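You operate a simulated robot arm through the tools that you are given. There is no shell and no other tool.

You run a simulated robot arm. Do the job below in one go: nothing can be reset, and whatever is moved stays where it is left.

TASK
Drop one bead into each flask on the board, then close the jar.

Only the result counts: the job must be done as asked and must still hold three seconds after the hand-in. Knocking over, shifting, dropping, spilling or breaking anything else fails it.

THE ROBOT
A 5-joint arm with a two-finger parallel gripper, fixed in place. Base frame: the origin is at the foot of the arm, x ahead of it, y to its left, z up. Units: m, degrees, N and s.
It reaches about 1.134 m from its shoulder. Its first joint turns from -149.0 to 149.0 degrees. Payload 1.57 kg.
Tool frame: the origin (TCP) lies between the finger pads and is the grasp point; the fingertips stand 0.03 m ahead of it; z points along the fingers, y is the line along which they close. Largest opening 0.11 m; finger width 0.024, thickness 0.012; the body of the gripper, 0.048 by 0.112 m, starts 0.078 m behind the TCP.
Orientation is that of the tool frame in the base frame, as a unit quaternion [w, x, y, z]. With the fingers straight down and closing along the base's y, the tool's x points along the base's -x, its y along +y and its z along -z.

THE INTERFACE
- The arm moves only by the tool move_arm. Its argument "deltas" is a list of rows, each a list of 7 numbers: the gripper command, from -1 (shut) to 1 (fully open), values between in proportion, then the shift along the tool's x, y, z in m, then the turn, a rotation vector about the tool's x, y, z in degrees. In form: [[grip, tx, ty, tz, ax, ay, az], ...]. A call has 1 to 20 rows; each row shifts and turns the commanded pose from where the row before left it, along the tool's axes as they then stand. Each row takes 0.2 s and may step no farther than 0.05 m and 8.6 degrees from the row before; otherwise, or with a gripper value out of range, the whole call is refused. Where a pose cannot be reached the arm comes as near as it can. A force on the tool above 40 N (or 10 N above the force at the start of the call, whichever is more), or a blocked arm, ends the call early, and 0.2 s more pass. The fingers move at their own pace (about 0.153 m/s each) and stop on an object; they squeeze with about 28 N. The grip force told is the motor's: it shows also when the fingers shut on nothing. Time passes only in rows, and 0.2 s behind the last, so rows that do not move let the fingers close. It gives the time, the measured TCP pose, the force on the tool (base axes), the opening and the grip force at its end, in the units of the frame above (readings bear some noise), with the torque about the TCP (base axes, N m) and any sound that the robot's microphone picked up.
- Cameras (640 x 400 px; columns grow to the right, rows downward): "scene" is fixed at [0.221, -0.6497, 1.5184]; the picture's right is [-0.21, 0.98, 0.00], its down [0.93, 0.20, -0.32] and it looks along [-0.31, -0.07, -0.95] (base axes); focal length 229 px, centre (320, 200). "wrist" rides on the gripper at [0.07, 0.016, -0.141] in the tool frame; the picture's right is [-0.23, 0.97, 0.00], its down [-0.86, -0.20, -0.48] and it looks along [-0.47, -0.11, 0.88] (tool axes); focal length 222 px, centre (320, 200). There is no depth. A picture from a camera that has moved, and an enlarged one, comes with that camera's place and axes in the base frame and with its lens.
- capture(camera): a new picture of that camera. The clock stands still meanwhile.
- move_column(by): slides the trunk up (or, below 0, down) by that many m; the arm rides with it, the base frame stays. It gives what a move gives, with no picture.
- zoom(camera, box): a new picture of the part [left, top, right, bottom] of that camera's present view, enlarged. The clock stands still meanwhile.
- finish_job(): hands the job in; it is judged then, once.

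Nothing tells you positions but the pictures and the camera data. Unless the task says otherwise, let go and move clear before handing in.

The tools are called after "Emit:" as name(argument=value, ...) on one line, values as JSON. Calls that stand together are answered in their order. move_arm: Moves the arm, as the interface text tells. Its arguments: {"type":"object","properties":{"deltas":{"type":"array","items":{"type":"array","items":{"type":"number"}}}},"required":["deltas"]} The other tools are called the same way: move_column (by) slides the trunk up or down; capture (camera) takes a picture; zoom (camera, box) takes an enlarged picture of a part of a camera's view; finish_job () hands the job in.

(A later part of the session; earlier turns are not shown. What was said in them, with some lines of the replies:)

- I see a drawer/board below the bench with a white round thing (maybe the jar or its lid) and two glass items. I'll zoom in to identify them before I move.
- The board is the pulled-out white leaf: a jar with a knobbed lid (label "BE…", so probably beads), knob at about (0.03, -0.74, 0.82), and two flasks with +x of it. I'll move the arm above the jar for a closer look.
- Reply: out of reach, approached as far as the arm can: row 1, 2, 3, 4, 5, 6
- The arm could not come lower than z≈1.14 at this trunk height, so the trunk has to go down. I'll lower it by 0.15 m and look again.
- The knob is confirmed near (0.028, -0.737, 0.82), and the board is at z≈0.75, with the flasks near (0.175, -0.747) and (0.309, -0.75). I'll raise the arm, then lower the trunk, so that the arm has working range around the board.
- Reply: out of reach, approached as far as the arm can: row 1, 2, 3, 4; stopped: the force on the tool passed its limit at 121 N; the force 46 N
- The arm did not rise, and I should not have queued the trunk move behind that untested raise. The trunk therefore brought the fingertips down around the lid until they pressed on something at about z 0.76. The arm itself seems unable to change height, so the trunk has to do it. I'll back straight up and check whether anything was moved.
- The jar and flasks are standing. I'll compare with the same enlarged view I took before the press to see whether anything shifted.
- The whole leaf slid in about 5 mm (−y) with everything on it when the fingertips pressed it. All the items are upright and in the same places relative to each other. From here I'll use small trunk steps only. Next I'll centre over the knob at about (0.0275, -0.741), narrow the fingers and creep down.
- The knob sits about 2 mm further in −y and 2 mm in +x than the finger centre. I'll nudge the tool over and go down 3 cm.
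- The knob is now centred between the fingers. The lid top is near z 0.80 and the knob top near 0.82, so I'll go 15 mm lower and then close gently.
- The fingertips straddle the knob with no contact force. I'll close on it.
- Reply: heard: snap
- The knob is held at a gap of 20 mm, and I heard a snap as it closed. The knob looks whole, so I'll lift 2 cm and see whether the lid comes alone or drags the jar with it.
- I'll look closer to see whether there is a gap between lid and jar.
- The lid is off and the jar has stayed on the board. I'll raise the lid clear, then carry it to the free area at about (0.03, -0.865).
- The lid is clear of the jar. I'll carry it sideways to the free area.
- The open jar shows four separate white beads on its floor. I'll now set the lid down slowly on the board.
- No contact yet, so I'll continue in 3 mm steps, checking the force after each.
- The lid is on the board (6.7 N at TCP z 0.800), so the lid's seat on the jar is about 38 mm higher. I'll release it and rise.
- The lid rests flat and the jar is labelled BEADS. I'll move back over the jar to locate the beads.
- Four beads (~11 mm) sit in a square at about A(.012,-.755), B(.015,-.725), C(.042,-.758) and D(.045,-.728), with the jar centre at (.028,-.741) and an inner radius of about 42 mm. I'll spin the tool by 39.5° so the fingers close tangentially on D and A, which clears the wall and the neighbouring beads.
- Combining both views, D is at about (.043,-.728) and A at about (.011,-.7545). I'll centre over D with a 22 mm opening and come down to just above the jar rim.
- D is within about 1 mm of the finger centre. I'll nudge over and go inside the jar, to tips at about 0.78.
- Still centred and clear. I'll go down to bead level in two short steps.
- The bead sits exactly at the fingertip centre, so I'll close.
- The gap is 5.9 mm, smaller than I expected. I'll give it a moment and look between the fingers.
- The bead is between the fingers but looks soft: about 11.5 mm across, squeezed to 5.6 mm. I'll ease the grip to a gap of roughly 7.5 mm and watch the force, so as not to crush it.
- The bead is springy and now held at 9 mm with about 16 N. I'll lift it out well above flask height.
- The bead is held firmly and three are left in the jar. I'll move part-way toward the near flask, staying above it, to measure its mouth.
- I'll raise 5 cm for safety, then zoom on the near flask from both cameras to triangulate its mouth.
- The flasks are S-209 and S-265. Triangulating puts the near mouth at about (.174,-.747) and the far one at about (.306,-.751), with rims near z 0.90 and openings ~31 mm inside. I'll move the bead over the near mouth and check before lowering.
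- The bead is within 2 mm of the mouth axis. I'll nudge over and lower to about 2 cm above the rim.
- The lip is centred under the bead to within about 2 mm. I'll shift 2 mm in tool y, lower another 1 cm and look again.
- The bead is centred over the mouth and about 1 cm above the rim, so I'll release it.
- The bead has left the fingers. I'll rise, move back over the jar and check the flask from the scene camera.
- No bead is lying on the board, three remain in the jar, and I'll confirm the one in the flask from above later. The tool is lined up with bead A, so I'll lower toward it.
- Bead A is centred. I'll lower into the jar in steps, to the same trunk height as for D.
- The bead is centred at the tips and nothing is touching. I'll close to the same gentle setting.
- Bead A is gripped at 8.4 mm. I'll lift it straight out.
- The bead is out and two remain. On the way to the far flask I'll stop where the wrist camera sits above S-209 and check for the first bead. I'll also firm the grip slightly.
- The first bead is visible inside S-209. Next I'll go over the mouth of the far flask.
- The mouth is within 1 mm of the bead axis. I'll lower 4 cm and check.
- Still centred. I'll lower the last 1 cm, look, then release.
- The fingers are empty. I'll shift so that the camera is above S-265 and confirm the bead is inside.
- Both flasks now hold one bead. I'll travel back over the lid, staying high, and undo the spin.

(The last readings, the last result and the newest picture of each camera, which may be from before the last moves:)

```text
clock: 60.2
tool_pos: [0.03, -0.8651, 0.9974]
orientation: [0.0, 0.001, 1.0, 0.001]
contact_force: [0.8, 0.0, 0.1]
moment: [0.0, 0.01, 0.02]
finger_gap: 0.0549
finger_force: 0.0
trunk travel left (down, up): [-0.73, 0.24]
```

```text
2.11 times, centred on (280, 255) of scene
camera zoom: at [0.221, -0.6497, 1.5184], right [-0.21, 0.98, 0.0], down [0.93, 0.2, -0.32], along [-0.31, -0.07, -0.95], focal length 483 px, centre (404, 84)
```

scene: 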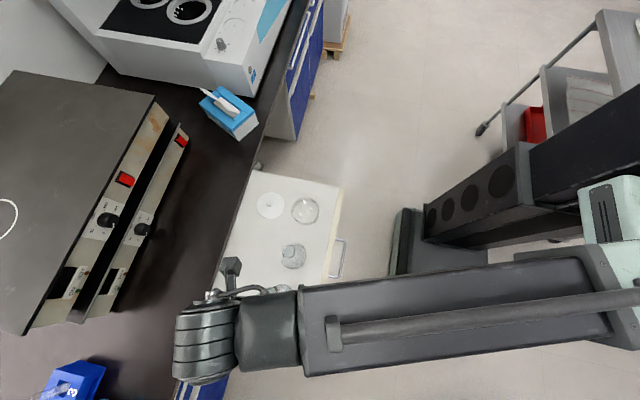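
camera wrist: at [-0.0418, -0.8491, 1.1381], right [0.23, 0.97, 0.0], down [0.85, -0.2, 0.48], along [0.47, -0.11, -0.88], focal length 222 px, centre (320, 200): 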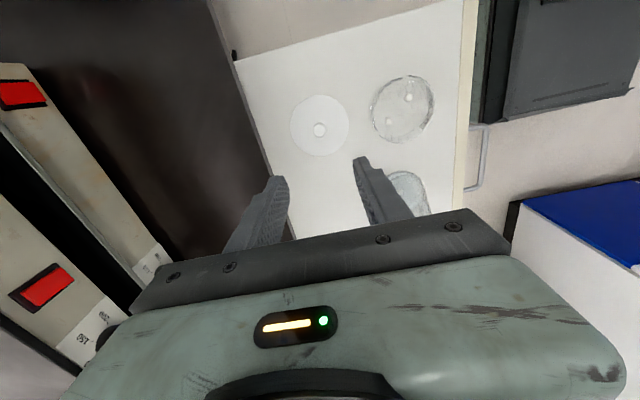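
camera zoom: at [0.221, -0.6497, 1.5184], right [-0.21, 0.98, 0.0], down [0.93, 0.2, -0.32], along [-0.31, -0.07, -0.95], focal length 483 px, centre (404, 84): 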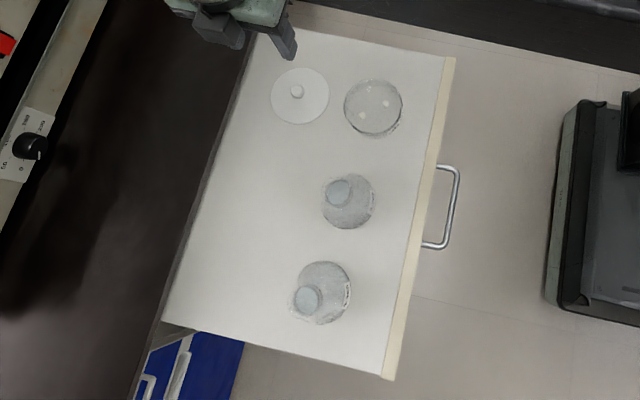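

I'm over the lid again. I'll lower to just above the knob and check alignment.

Emit:
move_column(by=-0.155)

Emit:
zoom(camera="wrist", box=[260, 80, 380, 200])

Emit:
zoom(camera="scene", box=[280, 190, 340, 230])

```text
clock: 62.0
tool_pos: [0.0296, -0.8646, 0.8421]
orientation: [0.0, 0.0, 1.0, 0.001]
contact_force: [0.8, -0.5, -0.8]
moment: [-0.03, 0.01, 0.02]
finger_gap: 0.0551
finger_force: 0.0
trunk travel left (down, up): [-0.575, 0.395]
```

```text
3.33 times, centred on (320, 140) of wrist
camera zoom: at [-0.0419, -0.8491, 0.9832], right [0.23, 0.97, 0.0], down [0.85, -0.2, 0.48], along [0.47, -0.11, -0.88], focal length 740 px, centre (320, 400)
```

zoom: 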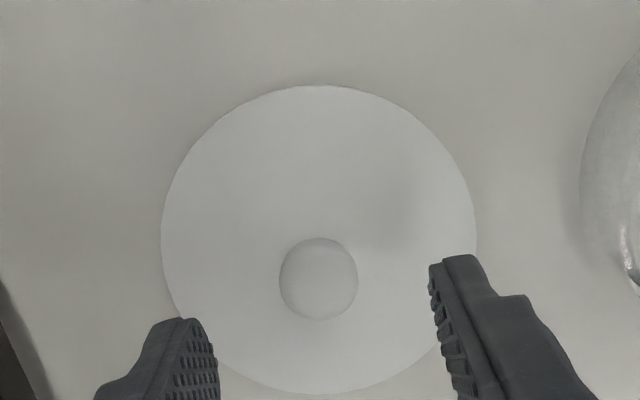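

```text
10.00 times, centred on (310, 210) of scene
camera zoom: at [0.221, -0.6497, 1.5184], right [-0.21, 0.98, 0.0], down [0.93, 0.2, -0.32], along [-0.31, -0.07, -0.95], focal length 2292 px, centre (420, 100)
```

zoom: 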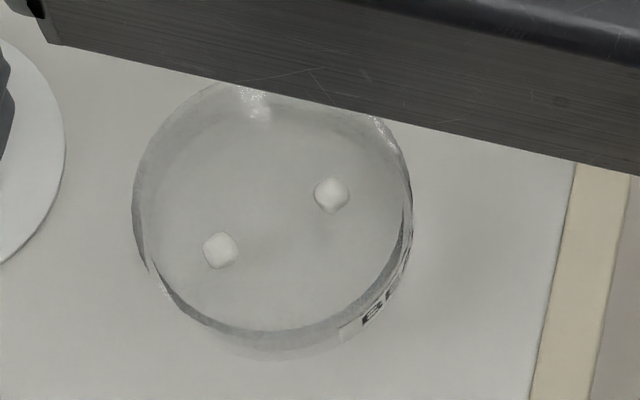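

Two beads remain in the jar, and the knob is centred between the fingers. I'll lower to grasp height.

Emit:
move_column(by=-0.03)

Emit:
move_column(by=-0.011)

Emit:
zoom(camera="wrist", box=[260, 80, 380, 200])

```text
clock: 62.7
tool_pos: [0.0297, -0.8655, 0.8115]
orientation: [0.0, 0.0, 1.0, 0.001]
contact_force: [-0.9, -0.7, -0.3]
moment: [0.01, 0.0, 0.02]
finger_gap: 0.0549
finger_force: 0.0
trunk travel left (down, up): [-0.545, 0.425]
```

```text
clock: 63.3
tool_pos: [0.0289, -0.8675, 0.8011]
orientation: [0.0, 0.001, 1.0, 0.001]
contact_force: [1.4, 0.0, -0.2]
moment: [-0.01, 0.01, 0.01]
finger_gap: 0.0552
finger_force: 0.0
trunk travel left (down, up): [-0.534, 0.436]
```

```text
3.33 times, centred on (320, 140) of wrist
camera zoom: at [-0.0419, -0.8492, 0.9421], right [0.23, 0.97, 0.0], down [0.85, -0.2, 0.48], along [0.47, -0.11, -0.88], focal length 740 px, centre (320, 400)
```

zoom: 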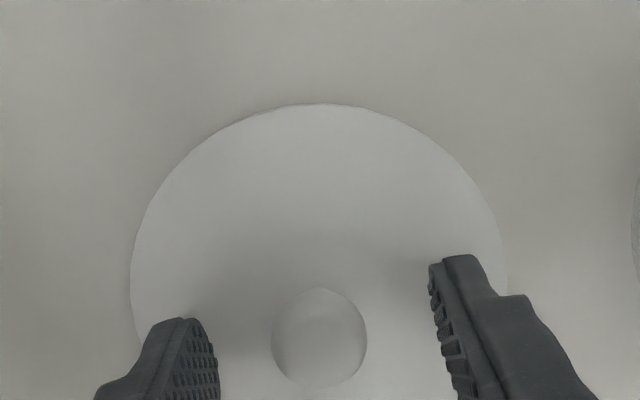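

Emit:
move_arm(deltas=[[-0.3, 0, 0, 0, 0, 0, 0], [-0.5, 0, 0, 0, 0, 0, 0], [-0.7, 0, 0, 0, 0, 0, 0], [-1, 0, 0, 0, 0, 0, 0], [-1, 0, 0, 0, 0, 0, 0]])

Emit:
zoom(camera="wrist", box=[260, 80, 380, 200])

```text
clock: 64.5
tool_pos: [0.0284, -0.8661, 0.8013]
orientation: [0.0, 0.0, 1.0, 0.001]
contact_force: [-1.2, 0.0, 0.1]
moment: [0.0, -0.01, 0.02]
finger_gap: 0.0201
finger_force: 27.9
trunk travel left (down, up): [-0.534, 0.436]
```

```text
3.33 times, centred on (320, 140) of wrist
camera zoom: at [-0.0419, -0.8492, 0.9421], right [0.23, 0.97, 0.0], down [0.85, -0.2, 0.48], along [0.47, -0.11, -0.88], focal length 740 px, centre (320, 400)
```

zoom: 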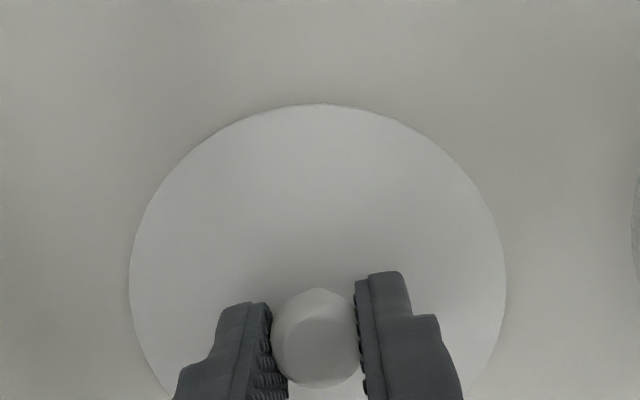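

The lid is gripped again. I'll lift it and carry it back to exactly the pose where I took it off.

Emit:
move_column(by=0.1)

Emit:
move_arm(deltas=[[-1, -0.0002, 0.0311, 0, 0, 0, 0], [-1, -0.0002, 0.0311, 0, 0, 0, 0], [-1, -0.0002, 0.0311, 0, 0, 0, 0], [-1, -0.0002, 0.0312, 0, 0, 0, 0], [-1, 0, 0, 0, 0, 0, 0]])

Emit:
zoom(camera="wrist", box=[220, 60, 420, 240])

Emit:
zoom(camera="scene", box=[270, 180, 340, 230])

```text
clock: 65.9
tool_pos: [0.03, -0.8661, 0.9009]
orientation: [0.0, 0.0, 1.0, 0.001]
contact_force: [-0.2, -0.3, -0.1]
moment: [0.0, 0.0, -0.02]
finger_gap: 0.0202
finger_force: 28.0
trunk travel left (down, up): [-0.634, 0.336]
```

```text
clock: 67.1
tool_pos: [0.0312, -0.7427, 0.9003]
orientation: [0.0, -0.001, 1.0, 0.001]
contact_force: [-0.2, 0.3, -0.1]
moment: [0.0, 0.01, -0.01]
finger_gap: 0.0201
finger_force: 28.5
trunk travel left (down, up): [-0.634, 0.336]
```

```text
2.22 times, centred on (320, 150) of wrist
camera zoom: at [-0.0408, -0.7245, 1.0422], right [0.23, 0.97, 0.0], down [0.86, -0.2, 0.48], along [0.47, -0.11, -0.88], focal length 494 px, centre (320, 311)
```

zoom: 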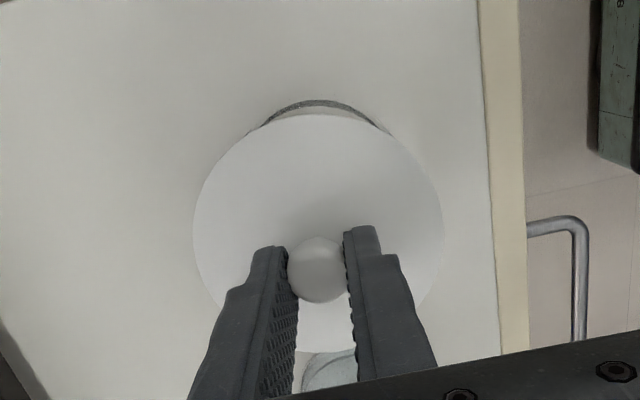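

```text
8.00 times, centred on (305, 205) of scene
camera zoom: at [0.221, -0.6497, 1.5184], right [-0.21, 0.98, 0.0], down [0.93, 0.2, -0.32], along [-0.31, -0.07, -0.95], focal length 1834 px, centre (440, 160)
```

zoom: 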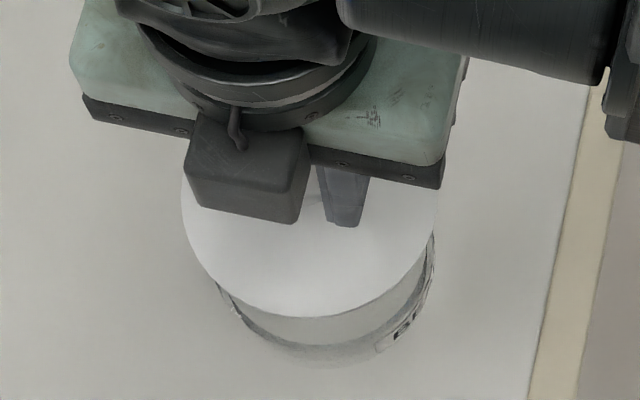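

The lid is aligned just as it was when lifted off. I'll lower it in stages onto the rim.

Emit:
move_column(by=-0.052)

Emit:
zoom(camera="wrist", box=[220, 60, 420, 240])

Emit:
zoom(camera="scene", box=[270, 180, 340, 230])

```text
clock: 68.0
tool_pos: [0.0306, -0.7417, 0.8491]
orientation: [0.0, 0.0, 1.0, 0.0]
contact_force: [0.2, 0.1, 0.2]
moment: [-0.01, -0.02, -0.03]
finger_gap: 0.0198
finger_force: 27.7
trunk travel left (down, up): [-0.582, 0.388]
```

```text
2.22 times, centred on (320, 150) of wrist
camera zoom: at [-0.0408, -0.7248, 0.9901], right [0.23, 0.97, 0.0], down [0.85, -0.2, 0.48], along [0.47, -0.11, -0.88], focal length 494 px, centre (320, 311)
```

zoom: 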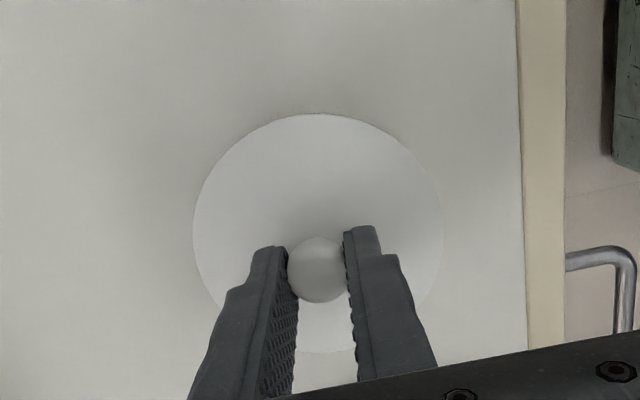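

```text
8.00 times, centred on (305, 205) of scene
camera zoom: at [0.221, -0.6497, 1.5184], right [-0.21, 0.98, 0.0], down [0.93, 0.2, -0.32], along [-0.31, -0.07, -0.95], focal length 1834 px, centre (440, 160)
```

zoom: 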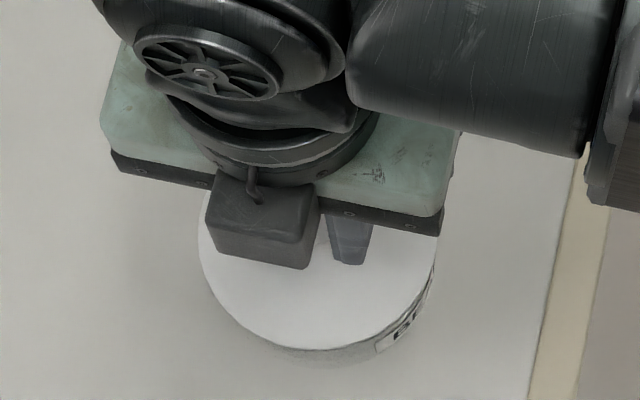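

Emit:
move_column(by=-0.007)

Emit:
move_column(by=-0.003)

```text
clock: 68.5
tool_pos: [0.0305, -0.7421, 0.8425]
orientation: [0.0, 0.001, 1.0, 0.0]
contact_force: [-0.5, 0.0, -0.5]
moment: [0.04, -0.02, 0.02]
finger_gap: 0.0201
finger_force: 27.4
trunk travel left (down, up): [-0.575, 0.395]
```

```text
clock: 69.1
tool_pos: [0.0299, -0.7405, 0.8387]
orientation: [0.001, 0.0, 1.0, 0.001]
contact_force: [-0.6, -0.5, -0.2]
moment: [-0.02, 0.0, 0.01]
finger_gap: 0.0204
finger_force: 28.5
trunk travel left (down, up): [-0.572, 0.398]
```

No contact yet, though it is expected about here. I'll go on in 1.5–2 mm steps.

Emit:
move_column(by=-0.002)

```text
clock: 69.6
tool_pos: [0.0315, -0.7418, 0.8366]
orientation: [0.0, 0.0, 1.0, 0.0]
contact_force: [0.5, 0.7, 0.4]
moment: [-0.01, -0.03, -0.01]
finger_gap: 0.0202
finger_force: 28.2
trunk travel left (down, up): [-0.57, 0.4]
```

Emit:
move_column(by=-0.0015)

```text
clock: 70.1
tool_pos: [0.0292, -0.7414, 0.8357]
orientation: [0.001, 0.0, 1.0, 0.0]
contact_force: [0.9, -2.7, 18.2]
moment: [-0.07, 0.05, -0.01]
finger_gap: 0.0201
finger_force: 28.3
trunk travel left (down, up): [-0.569, 0.401]
```

There's firm contact (18 N) at the original height, so the lid is seated. I'll open the fingers and check.

Emit:
move_arm(deltas=[[-0.5, 0, 0, 0, 0, 0, 0], [-0.2, 0, 0, 0, 0, 0, 0], [0.0, 0, 0, 0, 0, 0, 0]])

Emit:
move_column(by=0.15)

Emit:
zoom(camera="wrist", box=[220, 60, 420, 240])

Emit:
zoom(camera="scene", box=[270, 180, 340, 230])

```text
clock: 70.9
tool_pos: [0.0301, -0.7415, 0.8342]
orientation: [0.0, 0.0, 1.0, 0.001]
contact_force: [-0.4, -0.7, 0.4]
moment: [0.01, -0.02, -0.02]
finger_gap: 0.0554
finger_force: 0.1
trunk travel left (down, up): [-0.569, 0.401]
heard: snap
```

```text
clock: 72.7
tool_pos: [0.0307, -0.7417, 0.9862]
orientation: [-0.001, -0.001, 1.0, 0.001]
contact_force: [0.0, -0.1, 0.3]
moment: [0.0, -0.01, 0.01]
finger_gap: 0.0549
finger_force: 0.1
trunk travel left (down, up): [-0.719, 0.251]
```

```text
2.22 times, centred on (320, 150) of wrist
camera zoom: at [-0.0408, -0.7248, 1.1266], right [0.23, 0.97, 0.0], down [0.85, -0.2, 0.48], along [0.47, -0.11, -0.88], focal length 494 px, centre (320, 311)
```

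zoom: 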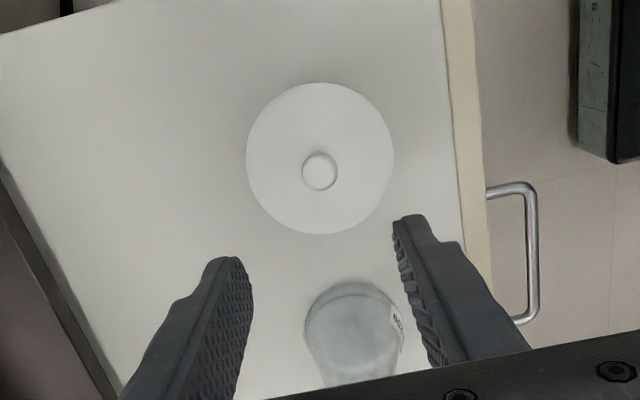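

```text
8.00 times, centred on (305, 205) of scene
camera zoom: at [0.221, -0.6497, 1.5184], right [-0.21, 0.98, 0.0], down [0.93, 0.2, -0.32], along [-0.31, -0.07, -0.95], focal length 1834 px, centre (440, 160)
```

zoom: 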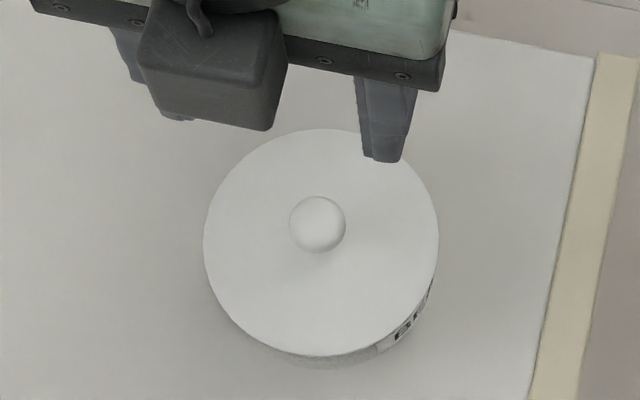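

I heard the lid snap shut, and it sits concentric on the jar. I'll move the arm clear and make a final check of everything.

Emit:
move_column(by=0.1)

Emit:
move_arm(deltas=[[0, 0.03, 0.028, 0, 0, 0, 0], [0, 0.03, 0.028, 0, 0, 0, 0], [0, 0.03, 0.028, 0, 0, 0, 0], [0, 0.03, 0.028, 0, 0, 0, 0], [0, 0.03, 0.028, 0, 0, 0, 0], [0, 0.025, 0.027, 0, 0, 0, 0], [0, 0, 0, 0, 0, 0, 0]])

Emit:
capture(camera="scene")

Emit:
zoom(camera="scene", box=[250, 230, 330, 320])

Emit:
zoom(camera="scene", box=[260, 180, 340, 230])

```text
clock: 74.0
tool_pos: [0.0289, -0.7418, 1.0854]
orientation: [0.0, -0.001, 1.0, 0.0]
contact_force: [0.2, -0.2, 0.1]
moment: [0.0, 0.0, -0.03]
finger_gap: 0.055
finger_force: 0.1
trunk travel left (down, up): [-0.819, 0.151]
```

```text
clock: 75.6
tool_pos: [-0.1462, -0.5739, 1.0861]
orientation: [0.001, 0.0, 1.0, 0.002]
contact_force: [-0.2, -0.2, 0.1]
moment: [0.03, 0.01, -0.02]
finger_gap: 0.0551
finger_force: 0.0
trunk travel left (down, up): [-0.819, 0.151]
```

```text
taken
```

scene: 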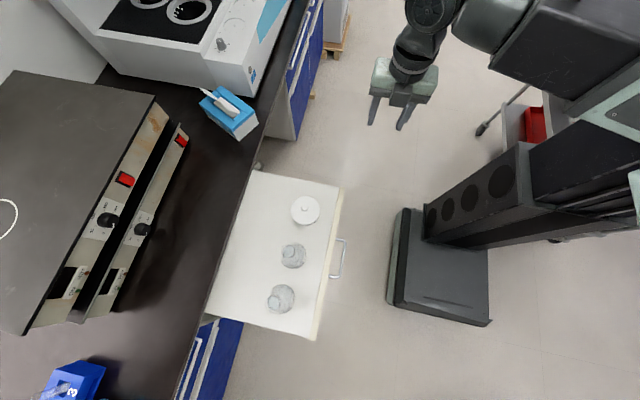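

```text
4.44 times, centred on (290, 275) of scene
camera zoom: at [0.221, -0.6497, 1.5184], right [-0.21, 0.98, 0.0], down [0.93, 0.2, -0.32], along [-0.31, -0.07, -0.95], focal length 1019 px, centre (453, -133)
```

zoom: 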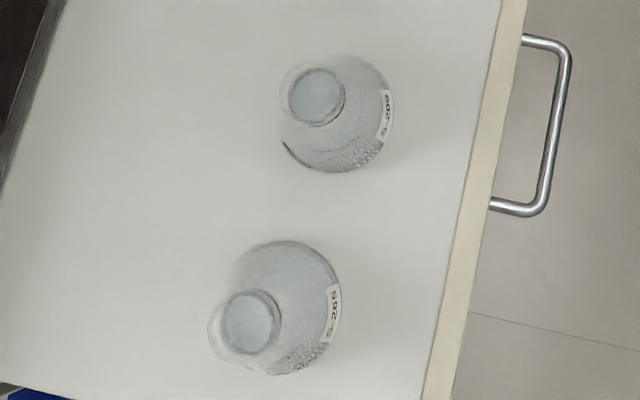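

```text
8.00 times, centred on (300, 205) of scene
camera zoom: at [0.221, -0.6497, 1.5184], right [-0.21, 0.98, 0.0], down [0.93, 0.2, -0.32], along [-0.31, -0.07, -0.95], focal length 1834 px, centre (480, 160)
```

zoom: 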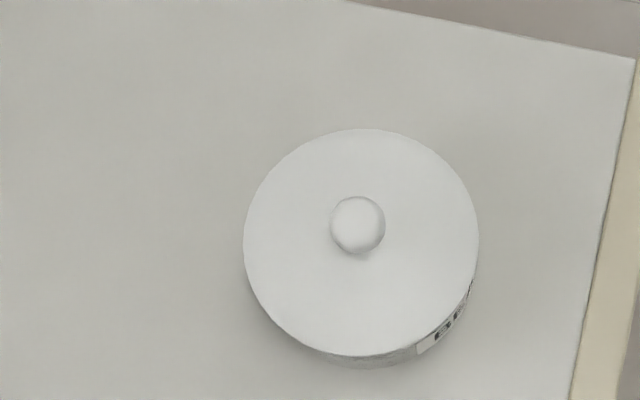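

Each flask holds one bead, the jar is closed, nothing is lying loose on the board, and the arm is clear. The leaf is still about 5 mm further in than at the start, from my early fingertip press. I'm leaving it, because pulling it back by the handle would risk disturbing the flasks. Handing in now.

Emit:
finish_job()

```text
The job is handed in.
```

Each flask on the board now holds one bead, and the jar is closed. I could see the bead inside both S-209 and S-265 from above. The lid snapped shut on the jar, with two beads left inside.

**Board moved:** early on I sent a trunk move without first checking that the arm had risen. The fingertips pressed on the board with a peak of about 121 N, and it slid in by about 5 mm with everything on it. Nothing tipped, spilled or visibly broke, and the items kept their places relative to each other.

I left the board there, because pulling it back by the handle could have disturbed the flasks. If a 5 mm shift of the board counts as moving something, that is a fault in this run.

**First bead squeezed:** the beads turned out to be soft. I squeezed the first one hard, down to about half its width, before easing off. It sprang back, and I saw no damage.
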